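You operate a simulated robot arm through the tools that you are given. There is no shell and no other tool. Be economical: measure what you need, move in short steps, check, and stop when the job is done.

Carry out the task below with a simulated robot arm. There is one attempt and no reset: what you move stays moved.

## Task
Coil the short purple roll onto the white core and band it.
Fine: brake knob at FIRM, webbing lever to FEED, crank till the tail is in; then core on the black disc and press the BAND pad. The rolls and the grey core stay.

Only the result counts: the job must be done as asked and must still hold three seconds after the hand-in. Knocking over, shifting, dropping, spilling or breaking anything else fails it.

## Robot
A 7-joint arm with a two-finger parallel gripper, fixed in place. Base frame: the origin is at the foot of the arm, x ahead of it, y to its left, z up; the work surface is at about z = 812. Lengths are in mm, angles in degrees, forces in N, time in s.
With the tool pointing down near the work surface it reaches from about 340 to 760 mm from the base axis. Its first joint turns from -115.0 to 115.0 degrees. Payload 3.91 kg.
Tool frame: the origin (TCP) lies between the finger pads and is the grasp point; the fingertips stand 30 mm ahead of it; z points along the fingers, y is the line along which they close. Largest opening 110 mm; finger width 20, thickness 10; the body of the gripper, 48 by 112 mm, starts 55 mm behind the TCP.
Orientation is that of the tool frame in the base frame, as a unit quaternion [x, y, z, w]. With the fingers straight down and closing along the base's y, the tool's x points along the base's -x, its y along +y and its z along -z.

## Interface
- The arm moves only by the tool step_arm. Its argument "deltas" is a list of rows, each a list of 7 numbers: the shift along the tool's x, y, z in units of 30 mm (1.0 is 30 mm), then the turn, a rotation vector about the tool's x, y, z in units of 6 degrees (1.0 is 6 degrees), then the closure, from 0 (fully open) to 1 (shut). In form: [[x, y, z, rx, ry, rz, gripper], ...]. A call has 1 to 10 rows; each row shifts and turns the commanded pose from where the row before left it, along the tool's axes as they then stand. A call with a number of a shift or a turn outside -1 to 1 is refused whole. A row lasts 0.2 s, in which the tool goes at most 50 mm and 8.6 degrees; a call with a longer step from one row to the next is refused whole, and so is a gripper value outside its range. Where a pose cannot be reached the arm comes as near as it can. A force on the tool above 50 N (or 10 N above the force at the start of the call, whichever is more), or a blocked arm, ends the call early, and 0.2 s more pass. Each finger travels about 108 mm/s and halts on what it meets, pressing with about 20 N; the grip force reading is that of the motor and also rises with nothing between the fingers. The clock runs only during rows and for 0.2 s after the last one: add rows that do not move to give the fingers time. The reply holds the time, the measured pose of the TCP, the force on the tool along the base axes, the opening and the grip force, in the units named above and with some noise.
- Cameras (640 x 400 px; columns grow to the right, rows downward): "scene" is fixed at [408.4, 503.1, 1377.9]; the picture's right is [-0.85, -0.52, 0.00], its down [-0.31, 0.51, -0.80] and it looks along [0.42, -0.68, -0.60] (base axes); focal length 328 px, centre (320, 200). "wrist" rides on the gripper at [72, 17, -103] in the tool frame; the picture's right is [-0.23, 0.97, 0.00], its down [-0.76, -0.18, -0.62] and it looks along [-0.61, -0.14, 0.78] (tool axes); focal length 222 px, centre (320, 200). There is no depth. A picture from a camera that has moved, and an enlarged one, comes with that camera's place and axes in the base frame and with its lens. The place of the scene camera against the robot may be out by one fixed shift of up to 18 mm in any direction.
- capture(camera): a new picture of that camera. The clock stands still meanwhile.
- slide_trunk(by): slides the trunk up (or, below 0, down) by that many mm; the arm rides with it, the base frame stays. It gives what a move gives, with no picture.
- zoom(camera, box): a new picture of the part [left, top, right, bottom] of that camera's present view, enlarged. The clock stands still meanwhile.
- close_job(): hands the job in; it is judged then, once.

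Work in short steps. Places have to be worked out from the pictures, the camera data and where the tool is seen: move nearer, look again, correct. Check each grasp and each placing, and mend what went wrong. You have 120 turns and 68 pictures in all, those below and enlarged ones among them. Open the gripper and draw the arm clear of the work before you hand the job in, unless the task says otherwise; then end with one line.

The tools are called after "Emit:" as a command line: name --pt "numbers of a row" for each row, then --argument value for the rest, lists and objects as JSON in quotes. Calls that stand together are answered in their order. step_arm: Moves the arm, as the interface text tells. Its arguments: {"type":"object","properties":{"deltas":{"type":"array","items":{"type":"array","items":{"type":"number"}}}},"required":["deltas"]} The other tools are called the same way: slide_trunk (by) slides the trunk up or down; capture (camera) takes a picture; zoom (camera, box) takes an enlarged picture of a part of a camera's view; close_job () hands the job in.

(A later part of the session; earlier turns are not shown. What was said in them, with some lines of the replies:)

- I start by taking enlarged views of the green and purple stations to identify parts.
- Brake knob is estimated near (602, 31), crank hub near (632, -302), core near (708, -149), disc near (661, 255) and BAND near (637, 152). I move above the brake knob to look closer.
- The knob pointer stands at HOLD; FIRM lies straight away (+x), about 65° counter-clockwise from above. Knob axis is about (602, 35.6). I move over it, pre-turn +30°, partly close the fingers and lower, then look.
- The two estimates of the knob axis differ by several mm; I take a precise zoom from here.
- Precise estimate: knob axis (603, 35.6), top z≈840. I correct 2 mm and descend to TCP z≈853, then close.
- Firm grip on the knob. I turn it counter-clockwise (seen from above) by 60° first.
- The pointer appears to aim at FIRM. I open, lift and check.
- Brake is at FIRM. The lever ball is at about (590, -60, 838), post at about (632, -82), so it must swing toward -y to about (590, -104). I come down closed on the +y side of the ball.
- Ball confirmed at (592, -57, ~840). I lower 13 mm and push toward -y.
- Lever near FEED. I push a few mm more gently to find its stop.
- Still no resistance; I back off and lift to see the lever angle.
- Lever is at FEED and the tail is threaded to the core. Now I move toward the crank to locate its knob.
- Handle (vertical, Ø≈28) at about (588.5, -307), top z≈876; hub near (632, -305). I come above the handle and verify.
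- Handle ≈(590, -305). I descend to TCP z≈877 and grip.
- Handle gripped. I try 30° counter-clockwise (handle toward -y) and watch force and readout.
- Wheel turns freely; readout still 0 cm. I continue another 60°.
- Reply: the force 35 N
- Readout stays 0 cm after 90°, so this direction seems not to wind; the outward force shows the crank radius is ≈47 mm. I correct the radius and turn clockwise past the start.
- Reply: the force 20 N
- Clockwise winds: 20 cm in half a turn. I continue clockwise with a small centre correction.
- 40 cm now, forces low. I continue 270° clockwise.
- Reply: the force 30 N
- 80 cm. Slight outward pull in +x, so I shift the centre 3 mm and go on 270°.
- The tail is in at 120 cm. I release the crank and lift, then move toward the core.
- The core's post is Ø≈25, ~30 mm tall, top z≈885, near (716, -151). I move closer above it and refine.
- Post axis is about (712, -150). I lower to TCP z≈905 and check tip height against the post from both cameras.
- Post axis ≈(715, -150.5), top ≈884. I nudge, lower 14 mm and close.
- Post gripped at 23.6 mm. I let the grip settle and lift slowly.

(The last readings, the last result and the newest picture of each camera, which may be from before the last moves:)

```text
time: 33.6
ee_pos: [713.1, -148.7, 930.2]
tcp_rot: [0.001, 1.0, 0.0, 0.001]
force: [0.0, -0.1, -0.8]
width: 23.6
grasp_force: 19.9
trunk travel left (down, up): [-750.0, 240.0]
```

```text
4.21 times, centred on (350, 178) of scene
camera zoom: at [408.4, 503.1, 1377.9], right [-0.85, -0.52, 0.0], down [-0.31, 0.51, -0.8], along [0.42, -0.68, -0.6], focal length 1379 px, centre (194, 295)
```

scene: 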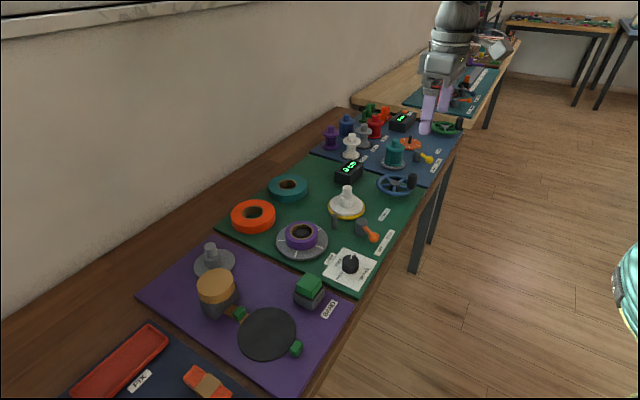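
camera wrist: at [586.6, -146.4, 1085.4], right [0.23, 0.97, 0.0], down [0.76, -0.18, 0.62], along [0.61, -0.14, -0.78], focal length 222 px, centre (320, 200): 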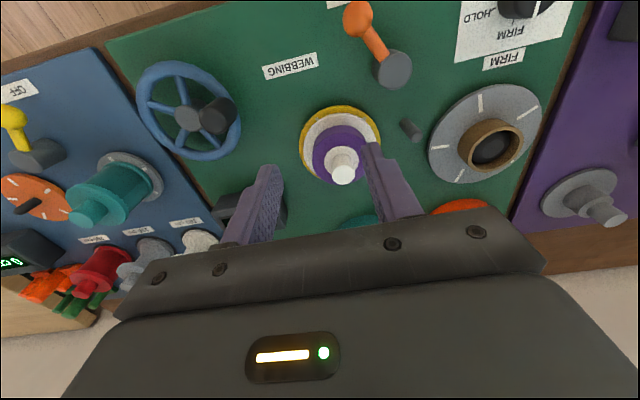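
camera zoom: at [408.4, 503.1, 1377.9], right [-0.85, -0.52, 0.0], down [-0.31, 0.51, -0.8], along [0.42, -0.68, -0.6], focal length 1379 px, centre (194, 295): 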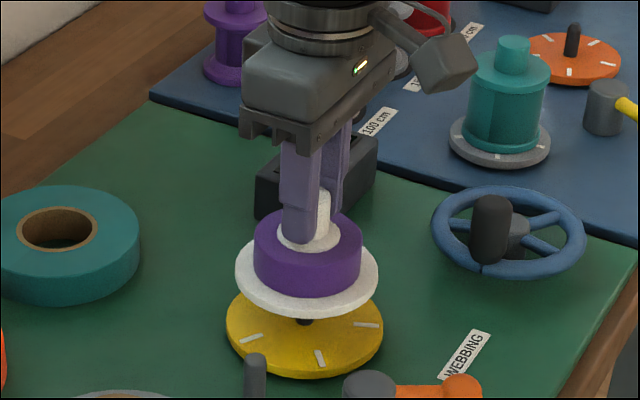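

Core is off the spindle cleanly. Black disc centre agrees from three pictures at about (659, 261). I raise and carry the core there in two calls.

Emit:
step_arm --pt "0 0 -0.8 0 0 0 0.9" --pt "0 0 -0.8 0 0 0 0.9" --pt "0.116 0.5 0 0 0 0 0.9" --pt "0.116 0.854 0 0 0 0 0.9" --pt "0.116 0.854 0 0 0 0 0.9" --pt "0.116 0.854 0 0 0 0 0.9" --pt "0.116 0.854 0 0 0 0 0.9" --pt "0.116 0.854 0 0 0 0 0.9" --pt "0.116 0.854 0 0 0 0 0.9" --pt "0.116 0.854 0 0 0 0 0.9"

Emit:
step_arm --pt "0.116 0.854 0 0 0 0 0.9" --pt "0.116 0.854 0 0 0 0 0.9" --pt "0.116 0.854 0 0 0 0 0.9" --pt "0.116 0.854 0 0 0 0 0.9" --pt "0.116 0.854 0 0 0 0 0.9" --pt "0.116 0.854 0 0 0 0 0.9" --pt "0.116 0.854 0 0 0 0 0.9" --pt "0.116 0.854 0 0 0 0 0.9" --pt "0 0.35 0 0 0 0 0.9" --pt "0 0 0 0 0 0 0.9"

Emit:
capture --camera "scene"

Emit:
capture --camera "wrist"

```text
time: 35.8
ee_pos: [683.6, 46.9, 979.1]
tcp_rot: [-0.001, 1.0, -0.001, 0.0]
force: [-0.6, -0.5, -0.7]
width: 23.6
grasp_force: 20.5
trunk travel left (down, up): [-750.0, 240.0]
```

```text
time: 38.0
ee_pos: [655.1, 258.8, 979.0]
tcp_rot: [-0.001, 1.0, 0.0, 0.0]
force: [0.1, 0.2, -1.2]
width: 23.5
grasp_force: 20.1
trunk travel left (down, up): [-750.0, 240.0]
```

```text
28 pictures are left
```

scene: 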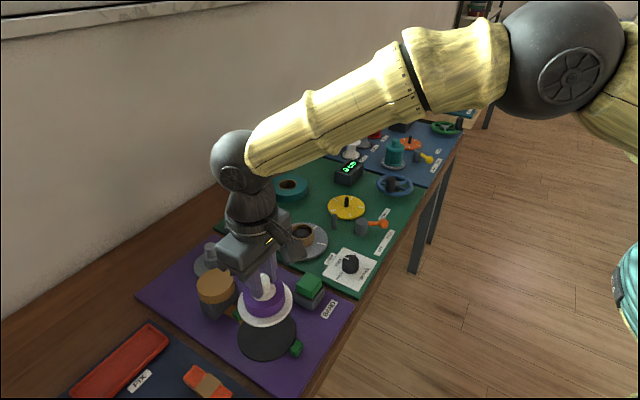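

```text
27 pictures are left
camera wrist: at [583.0, 275.3, 1082.8], right [0.23, 0.97, 0.0], down [0.76, -0.18, 0.62], along [0.61, -0.14, -0.78], focal length 222 px, centre (320, 200)
```

wrist: 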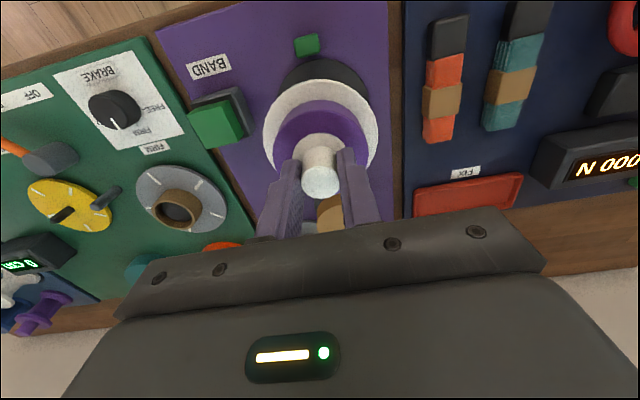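

Core hangs above the disc. I correct 2–3 mm and lower to TCP z≈908, then check the alignment.

Emit:
step_arm --pt "-0.08 0.09 0.7 0 0 0 0.9" --pt "0 0 0.7 0 0 0 0.9" --pt "0 0 0.6 0 0 0 0.9" --pt "0 0 0.37 0 0 0 0.9" --pt "0 0 0 0 0 0 0.9"

Emit:
zoom --camera "scene" --box '[200, 250, 340, 370]'

Emit:
capture --camera "wrist"

```text
time: 39.2
ee_pos: [657.8, 262.5, 908.7]
tcp_rot: [-0.002, 1.0, 0.0, 0.0]
force: [-0.8, 0.1, -1.1]
width: 23.7
grasp_force: 19.3
trunk travel left (down, up): [-750.0, 240.0]
```

```text
3.33 times, centred on (270, 310) of scene
camera zoom: at [408.4, 503.1, 1377.9], right [-0.85, -0.52, 0.0], down [-0.31, 0.51, -0.8], along [0.42, -0.68, -0.6], focal length 1092 px, centre (487, -167)
```

zoom: 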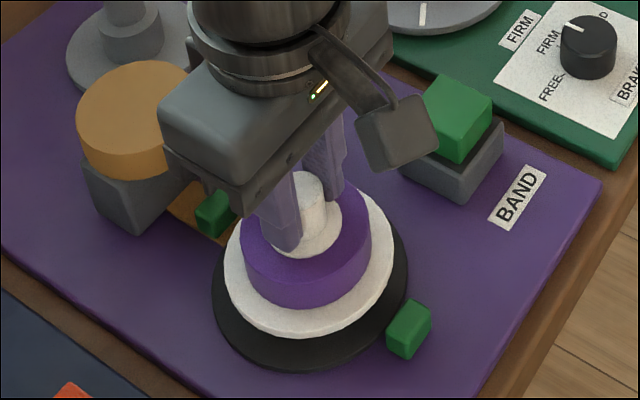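

```text
25 pictures are left
camera wrist: at [585.9, 278.6, 1011.3], right [0.23, 0.97, 0.0], down [0.76, -0.18, 0.62], along [0.61, -0.14, -0.78], focal length 222 px, centre (320, 200)
```

wrist: 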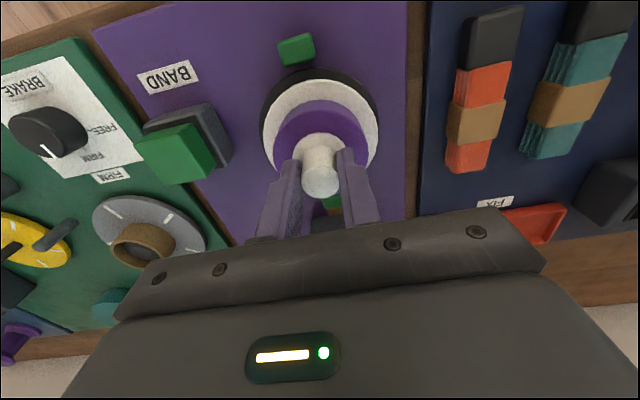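

Core is nearly concentric; the disc centre looks ~3 mm nearer the robot. I correct and lower in small steps watching the force.

Emit:
step_arm --pt "0.1 0 0.15 0 0 0 0.9" --pt "0 0 0.15 0 0 0 0.9" --pt "0 0 0.15 0 0 0 0.9" --pt "0 0 0 0 0 0 0.9"

Emit:
zoom --camera "scene" --box '[200, 250, 340, 370]'

```text
time: 40.2
ee_pos: [657.6, 263.2, 896.2]
tcp_rot: [-0.001, 1.0, -0.001, 0.0]
force: [0.0, 0.1, -0.7]
width: 23.1
grasp_force: 20.2
trunk travel left (down, up): [-750.0, 240.0]
```

```text
3.33 times, centred on (270, 310) of scene
camera zoom: at [408.4, 503.1, 1377.9], right [-0.85, -0.52, 0.0], down [-0.31, 0.51, -0.8], along [0.42, -0.68, -0.6], focal length 1092 px, centre (487, -167)
```

zoom: 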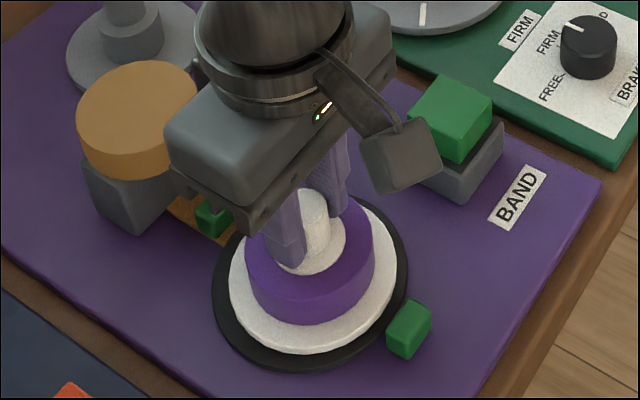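

No contact yet; continuing down in small steps.

Emit:
step_arm --pt "0.05 0 0.1 0 0 0 0.9" --pt "0 0 0.1 0 0 0 0.9" --pt "0 0 0 0 0 0 0.9"

Emit:
step_arm --pt "0 0 0.07 0 0 0 0.9" --pt "0 0 0.07 0 0 0 0.9" --pt "0 0 0 0 0 0 0.9"

```text
time: 41.0
ee_pos: [655.7, 264.2, 890.3]
tcp_rot: [0.0, 1.0, 0.0, 0.0]
force: [0.1, 0.7, -0.9]
width: 23.3
grasp_force: 20.0
trunk travel left (down, up): [-750.0, 240.0]
```

```text
time: 41.8
ee_pos: [655.1, 263.2, 887.3]
tcp_rot: [0.0, 1.0, 0.0, 0.002]
force: [-1.1, -0.3, 13.2]
width: 23.4
grasp_force: 19.9
trunk travel left (down, up): [-750.0, 240.0]
```

Contact (13 N upward) at z≈887: core is seated. I check concentricity before release.

Emit:
zoom --camera "scene" --box '[200, 250, 340, 370]'

Emit:
zoom --camera "wrist" --box '[220, 40, 420, 165]'

```text
3.33 times, centred on (270, 310) of scene
camera zoom: at [408.4, 503.1, 1377.9], right [-0.85, -0.52, 0.0], down [-0.31, 0.51, -0.8], along [0.42, -0.68, -0.6], focal length 1092 px, centre (487, -167)
```

zoom: 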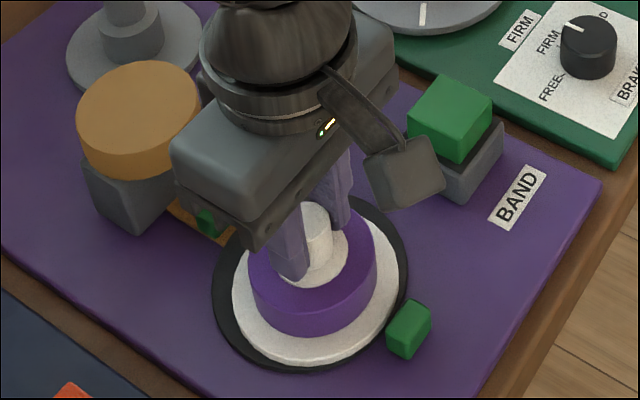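

```text
3.20 times, centred on (320, 102) of wrist
camera zoom: at [582.3, 280.2, 989.5], right [0.23, 0.97, 0.0], down [0.76, -0.18, 0.63], along [0.61, -0.14, -0.78], focal length 711 px, centre (320, 512)
```

zoom: 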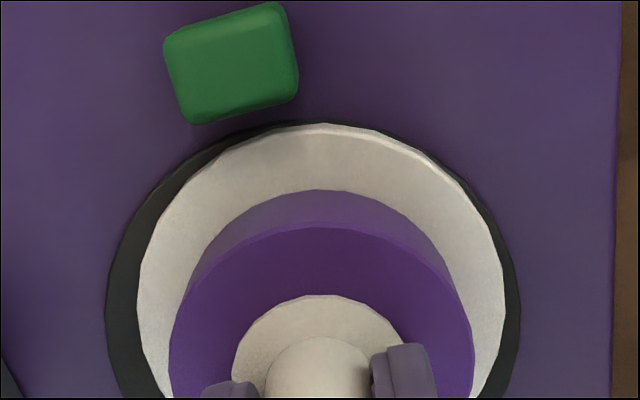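

The flange sits ~5–6 mm too near the robot. I lift slightly, shift +5.5 mm in x and -1 mm in y, and set down again.

Emit:
step_arm --pt "0 0 -0.2 0 0 0 0.9" --pt "-0.1 -0.03 0 0 0 0 0.9" --pt "-0.085 0 0 0 0 0 0.9" --pt "0 0 0.1 0 0 0 0.9" --pt "0 0 0.1 0 0 0 0.9" --pt "0 0 0 0 0 0 0.9"

Emit:
zoom --camera "wrist" --box '[220, 40, 420, 165]'

Emit:
zoom --camera "scene" --box '[200, 250, 340, 370]'

```text
time: 43.2
ee_pos: [660.3, 264.4, 886.7]
tcp_rot: [-0.001, 1.0, 0.001, 0.002]
force: [1.4, 1.9, 9.6]
width: 23.2
grasp_force: 20.3
trunk travel left (down, up): [-750.0, 240.0]
```

```text
3.20 times, centred on (320, 102) of wrist
camera zoom: at [588.1, 279.5, 989.4], right [0.23, 0.97, 0.0], down [0.76, -0.18, 0.63], along [0.61, -0.14, -0.78], focal length 711 px, centre (320, 512)
```

zoom: 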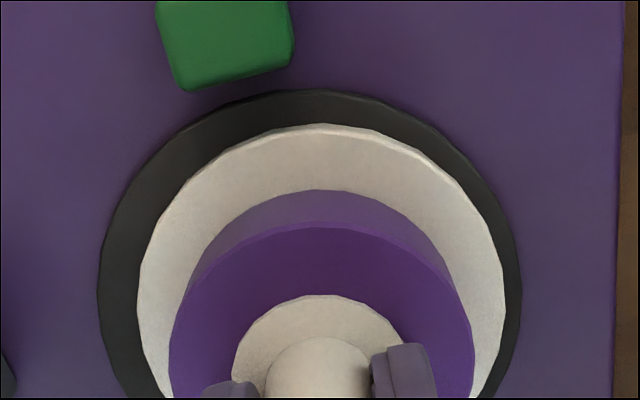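

```text
3.33 times, centred on (270, 310) of scene
camera zoom: at [408.4, 503.1, 1377.9], right [-0.85, -0.52, 0.0], down [-0.31, 0.51, -0.8], along [0.42, -0.68, -0.6], focal length 1092 px, centre (487, -167)
```

zoom: 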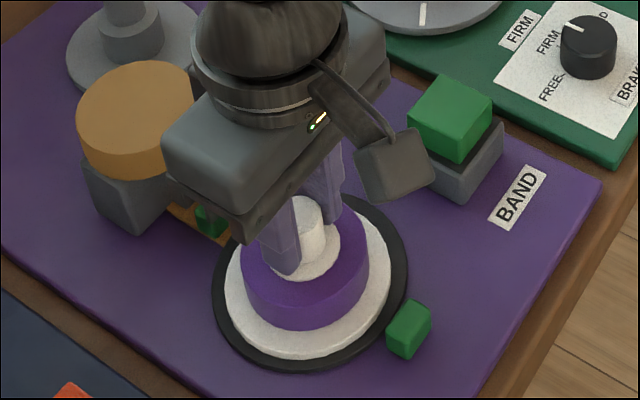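

Now nearly concentric, ~2.5 mm too far +y. One more small shift.

Emit:
step_arm --pt "0 0 -0.15 0 0 0 0.9" --pt "0 -0.085 0 0 0 0 0.9" --pt "0 0 0.07 0 0 0 0.9" --pt "0 0 0.08 0 0 0 0.9" --pt "0 0 0 0 0 0 0.9"

Emit:
zoom --camera "wrist" --box '[220, 40, 420, 165]'

```text
time: 44.4
ee_pos: [660.9, 261.1, 886.2]
tcp_rot: [-0.001, 1.0, 0.001, 0.0]
force: [0.6, -1.5, 8.1]
width: 22.8
grasp_force: 20.0
trunk travel left (down, up): [-750.0, 240.0]
```

```text
3.20 times, centred on (320, 102) of wrist
camera zoom: at [587.7, 276.9, 989.4], right [0.23, 0.97, 0.0], down [0.76, -0.18, 0.62], along [0.61, -0.14, -0.78], focal length 711 px, centre (320, 512)
```

zoom: 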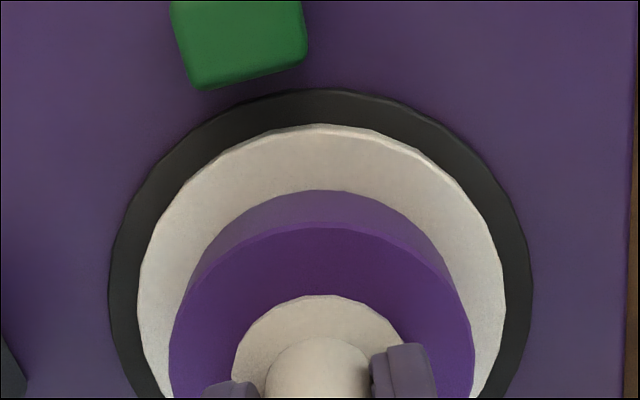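

Centred. I release and lift straight up.

Emit:
step_arm --pt "0 0 0 0 0 0 0.6" --pt "0 0 0 0 0 0 0.6" --pt "0 0 -0.5 0 0 0 0.6" --pt "0 0 -1 0 0 0 0.6" --pt "0 0 -1 0 0 0 0.6" --pt "0.15 -0.6 -0.3 0 0 0 0.6" --pt "0.15 -0.8 0 0 0 0 1" --pt "0.2 -0.8 0 0 0 0 1" --pt "0.2 -0.8 0 0 0 0 1"

Emit:
capture --camera "wrist"

Emit:
zoom --camera "scene" --box '[180, 240, 340, 370]'

```text
time: 46.4
ee_pos: [641.7, 171.4, 968.4]
tcp_rot: [-0.001, 1.0, 0.0, 0.0]
force: [-1.0, 0.0, -0.3]
width: 0.2
grasp_force: 19.9
trunk travel left (down, up): [-750.0, 240.0]
```

```text
18 pictures are left
camera wrist: at [568.9, 187.9, 1070.6], right [0.23, 0.97, 0.0], down [0.76, -0.18, 0.62], along [0.61, -0.14, -0.78], focal length 222 px, centre (320, 200)
```

wrist: 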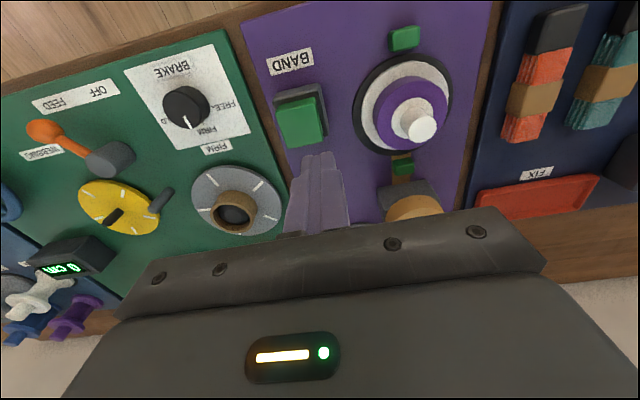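

```text
3.08 times, centred on (260, 305) of scene
camera zoom: at [408.4, 503.1, 1377.9], right [-0.85, -0.52, 0.0], down [-0.31, 0.51, -0.8], along [0.42, -0.68, -0.6], focal length 1008 px, centre (505, -123)
```

zoom: 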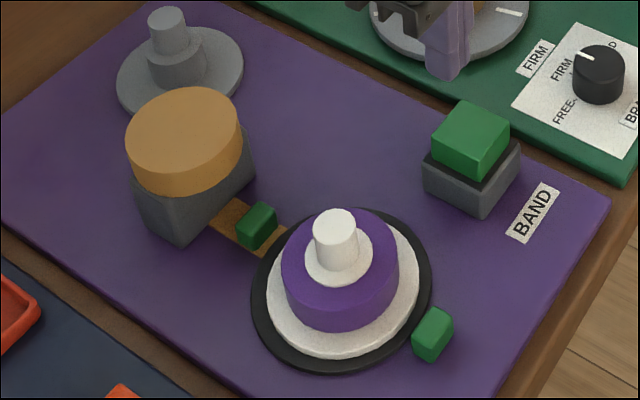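

Core stands well on the disc. BAND pad top is at about (642, 150). I move over it with closed fingers and descend.

Emit:
step_arm --pt "0 -0.72 0 0 0 0 1" --pt "0 0 0.8 0 0 0 1" --pt "0 0 0.8 0 0 0 1" --pt "0 0 0.5 0 0 0 1" --pt "0 0 0 0 0 0 1"

Emit:
zoom --camera "scene" --box '[240, 220, 360, 320]'

```text
time: 47.6
ee_pos: [639.3, 148.4, 906.0]
tcp_rot: [-0.001, 1.0, 0.0, 0.0]
force: [0.5, 0.3, -1.0]
width: 0.1
grasp_force: 19.6
trunk travel left (down, up): [-750.0, 240.0]
```

```text
4.00 times, centred on (300, 270) of scene
camera zoom: at [408.4, 503.1, 1377.9], right [-0.85, -0.52, 0.0], down [-0.31, 0.51, -0.8], along [0.42, -0.68, -0.6], focal length 1310 px, centre (400, -80)
```

zoom: 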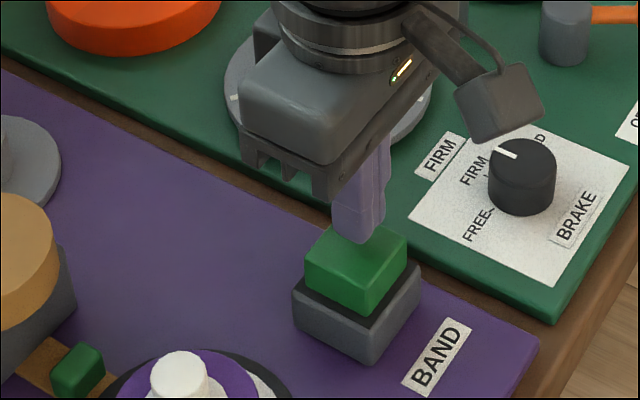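

Tip is over the pad. I press down in small steps.

Emit:
step_arm --pt "0 0 0.3 0 0 0 1" --pt "0 0 0.2 0 0 0 1" --pt "0 0 0.15 0 0 0 1" --pt "0 0 0.12 0 0 0 1" --pt "0 0 0.1 0 0 0 1" --pt "0 0 0.1 0 0 0 1" --pt "0 0 0 0 0 0 1"

Emit:
zoom --camera "scene" --box '[200, 220, 360, 360]'

```text
time: 49.2
ee_pos: [640.1, 148.5, 880.5]
tcp_rot: [-0.001, 1.0, 0.0, 0.003]
force: [3.9, 0.9, 21.4]
width: 0.3
grasp_force: 20.0
trunk travel left (down, up): [-750.0, 240.0]
```

```text
2.86 times, centred on (280, 290) of scene
camera zoom: at [408.4, 503.1, 1377.9], right [-0.85, -0.52, 0.0], down [-0.31, 0.51, -0.8], along [0.42, -0.68, -0.6], focal length 936 px, centre (434, -57)
```

zoom: 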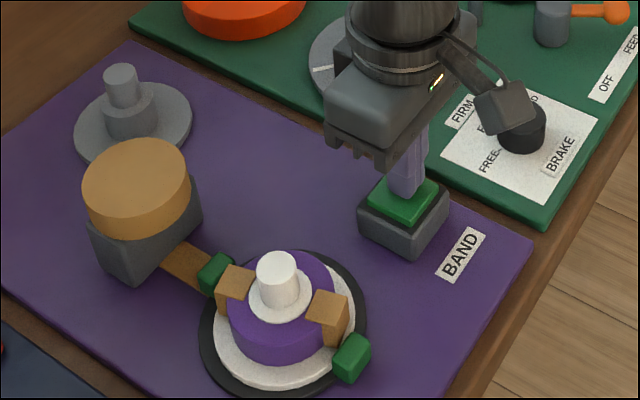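

The pad is pressed and the tan band wraps the coil. I lift off and check the result.

Emit:
step_arm --pt "0 0 -0.7 0 0 0 1" --pt "0 0 -1 0 0 0 1" --pt "0 0 -1 0 0 0 1" --pt "0 0 -1 0 0 0 0.5" --pt "0.5 -0.8 -0.5 0 0 0 0" --pt "0.8 -0.8 0 0 0 0 0" --pt "0.8 -0.8 0 0 0 0 0" --pt "0 0 0 0 0 0 0"

Emit:
zoom --camera "scene" --box '[200, 220, 360, 360]'

Emit:
capture --camera "scene"

```text
time: 51.0
ee_pos: [578.4, 75.6, 1000.6]
tcp_rot: [0.0, 1.0, 0.0, 0.0]
force: [0.1, -0.5, 0.1]
width: 110.0
grasp_force: 0.1
trunk travel left (down, up): [-750.0, 240.0]
```

```text
2.86 times, centred on (280, 290) of scene
camera zoom: at [408.4, 503.1, 1377.9], right [-0.85, -0.52, 0.0], down [-0.31, 0.51, -0.8], along [0.42, -0.68, -0.6], focal length 936 px, centre (434, -57)
```

zoom: 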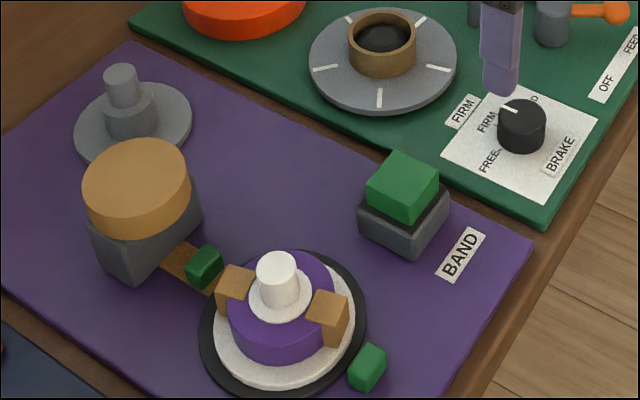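

```text
13 pictures are left
```

scene: 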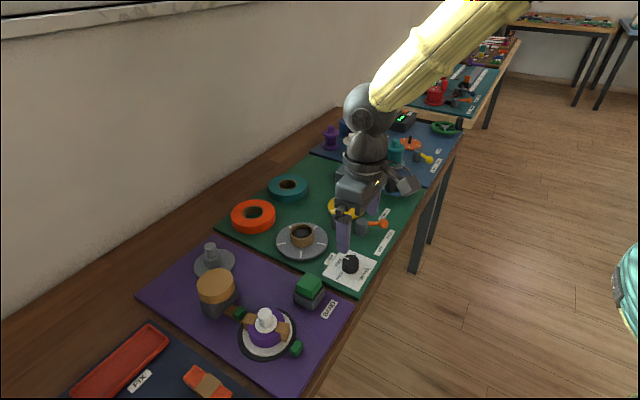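

Band is on, the jaws have retracted, and everything else is in place. I raise the arm clear, then hand in.

Emit:
step_arm --pt "0 0 -1 0 0 0 0" --pt "0 0 -1 0 0 0 0" --pt "0 0 -1 0 0 0 0" --pt "0 0 0 0 0 0 0"

Emit:
close_job

```text
time: 52.0
ee_pos: [576.7, 75.1, 1093.7]
tcp_rot: [-0.001, 1.0, 0.001, 0.0]
force: [-0.6, 0.3, 0.1]
width: 110.0
grasp_force: 0.0
trunk travel left (down, up): [-750.0, 240.0]
```

```text
The job is handed in.
```

The purple roll is coiled onto the white core at 120 cm with the tail in. The core is on the black disc and banded, the rolls and the grey core were left where they were, and the job is handed in.
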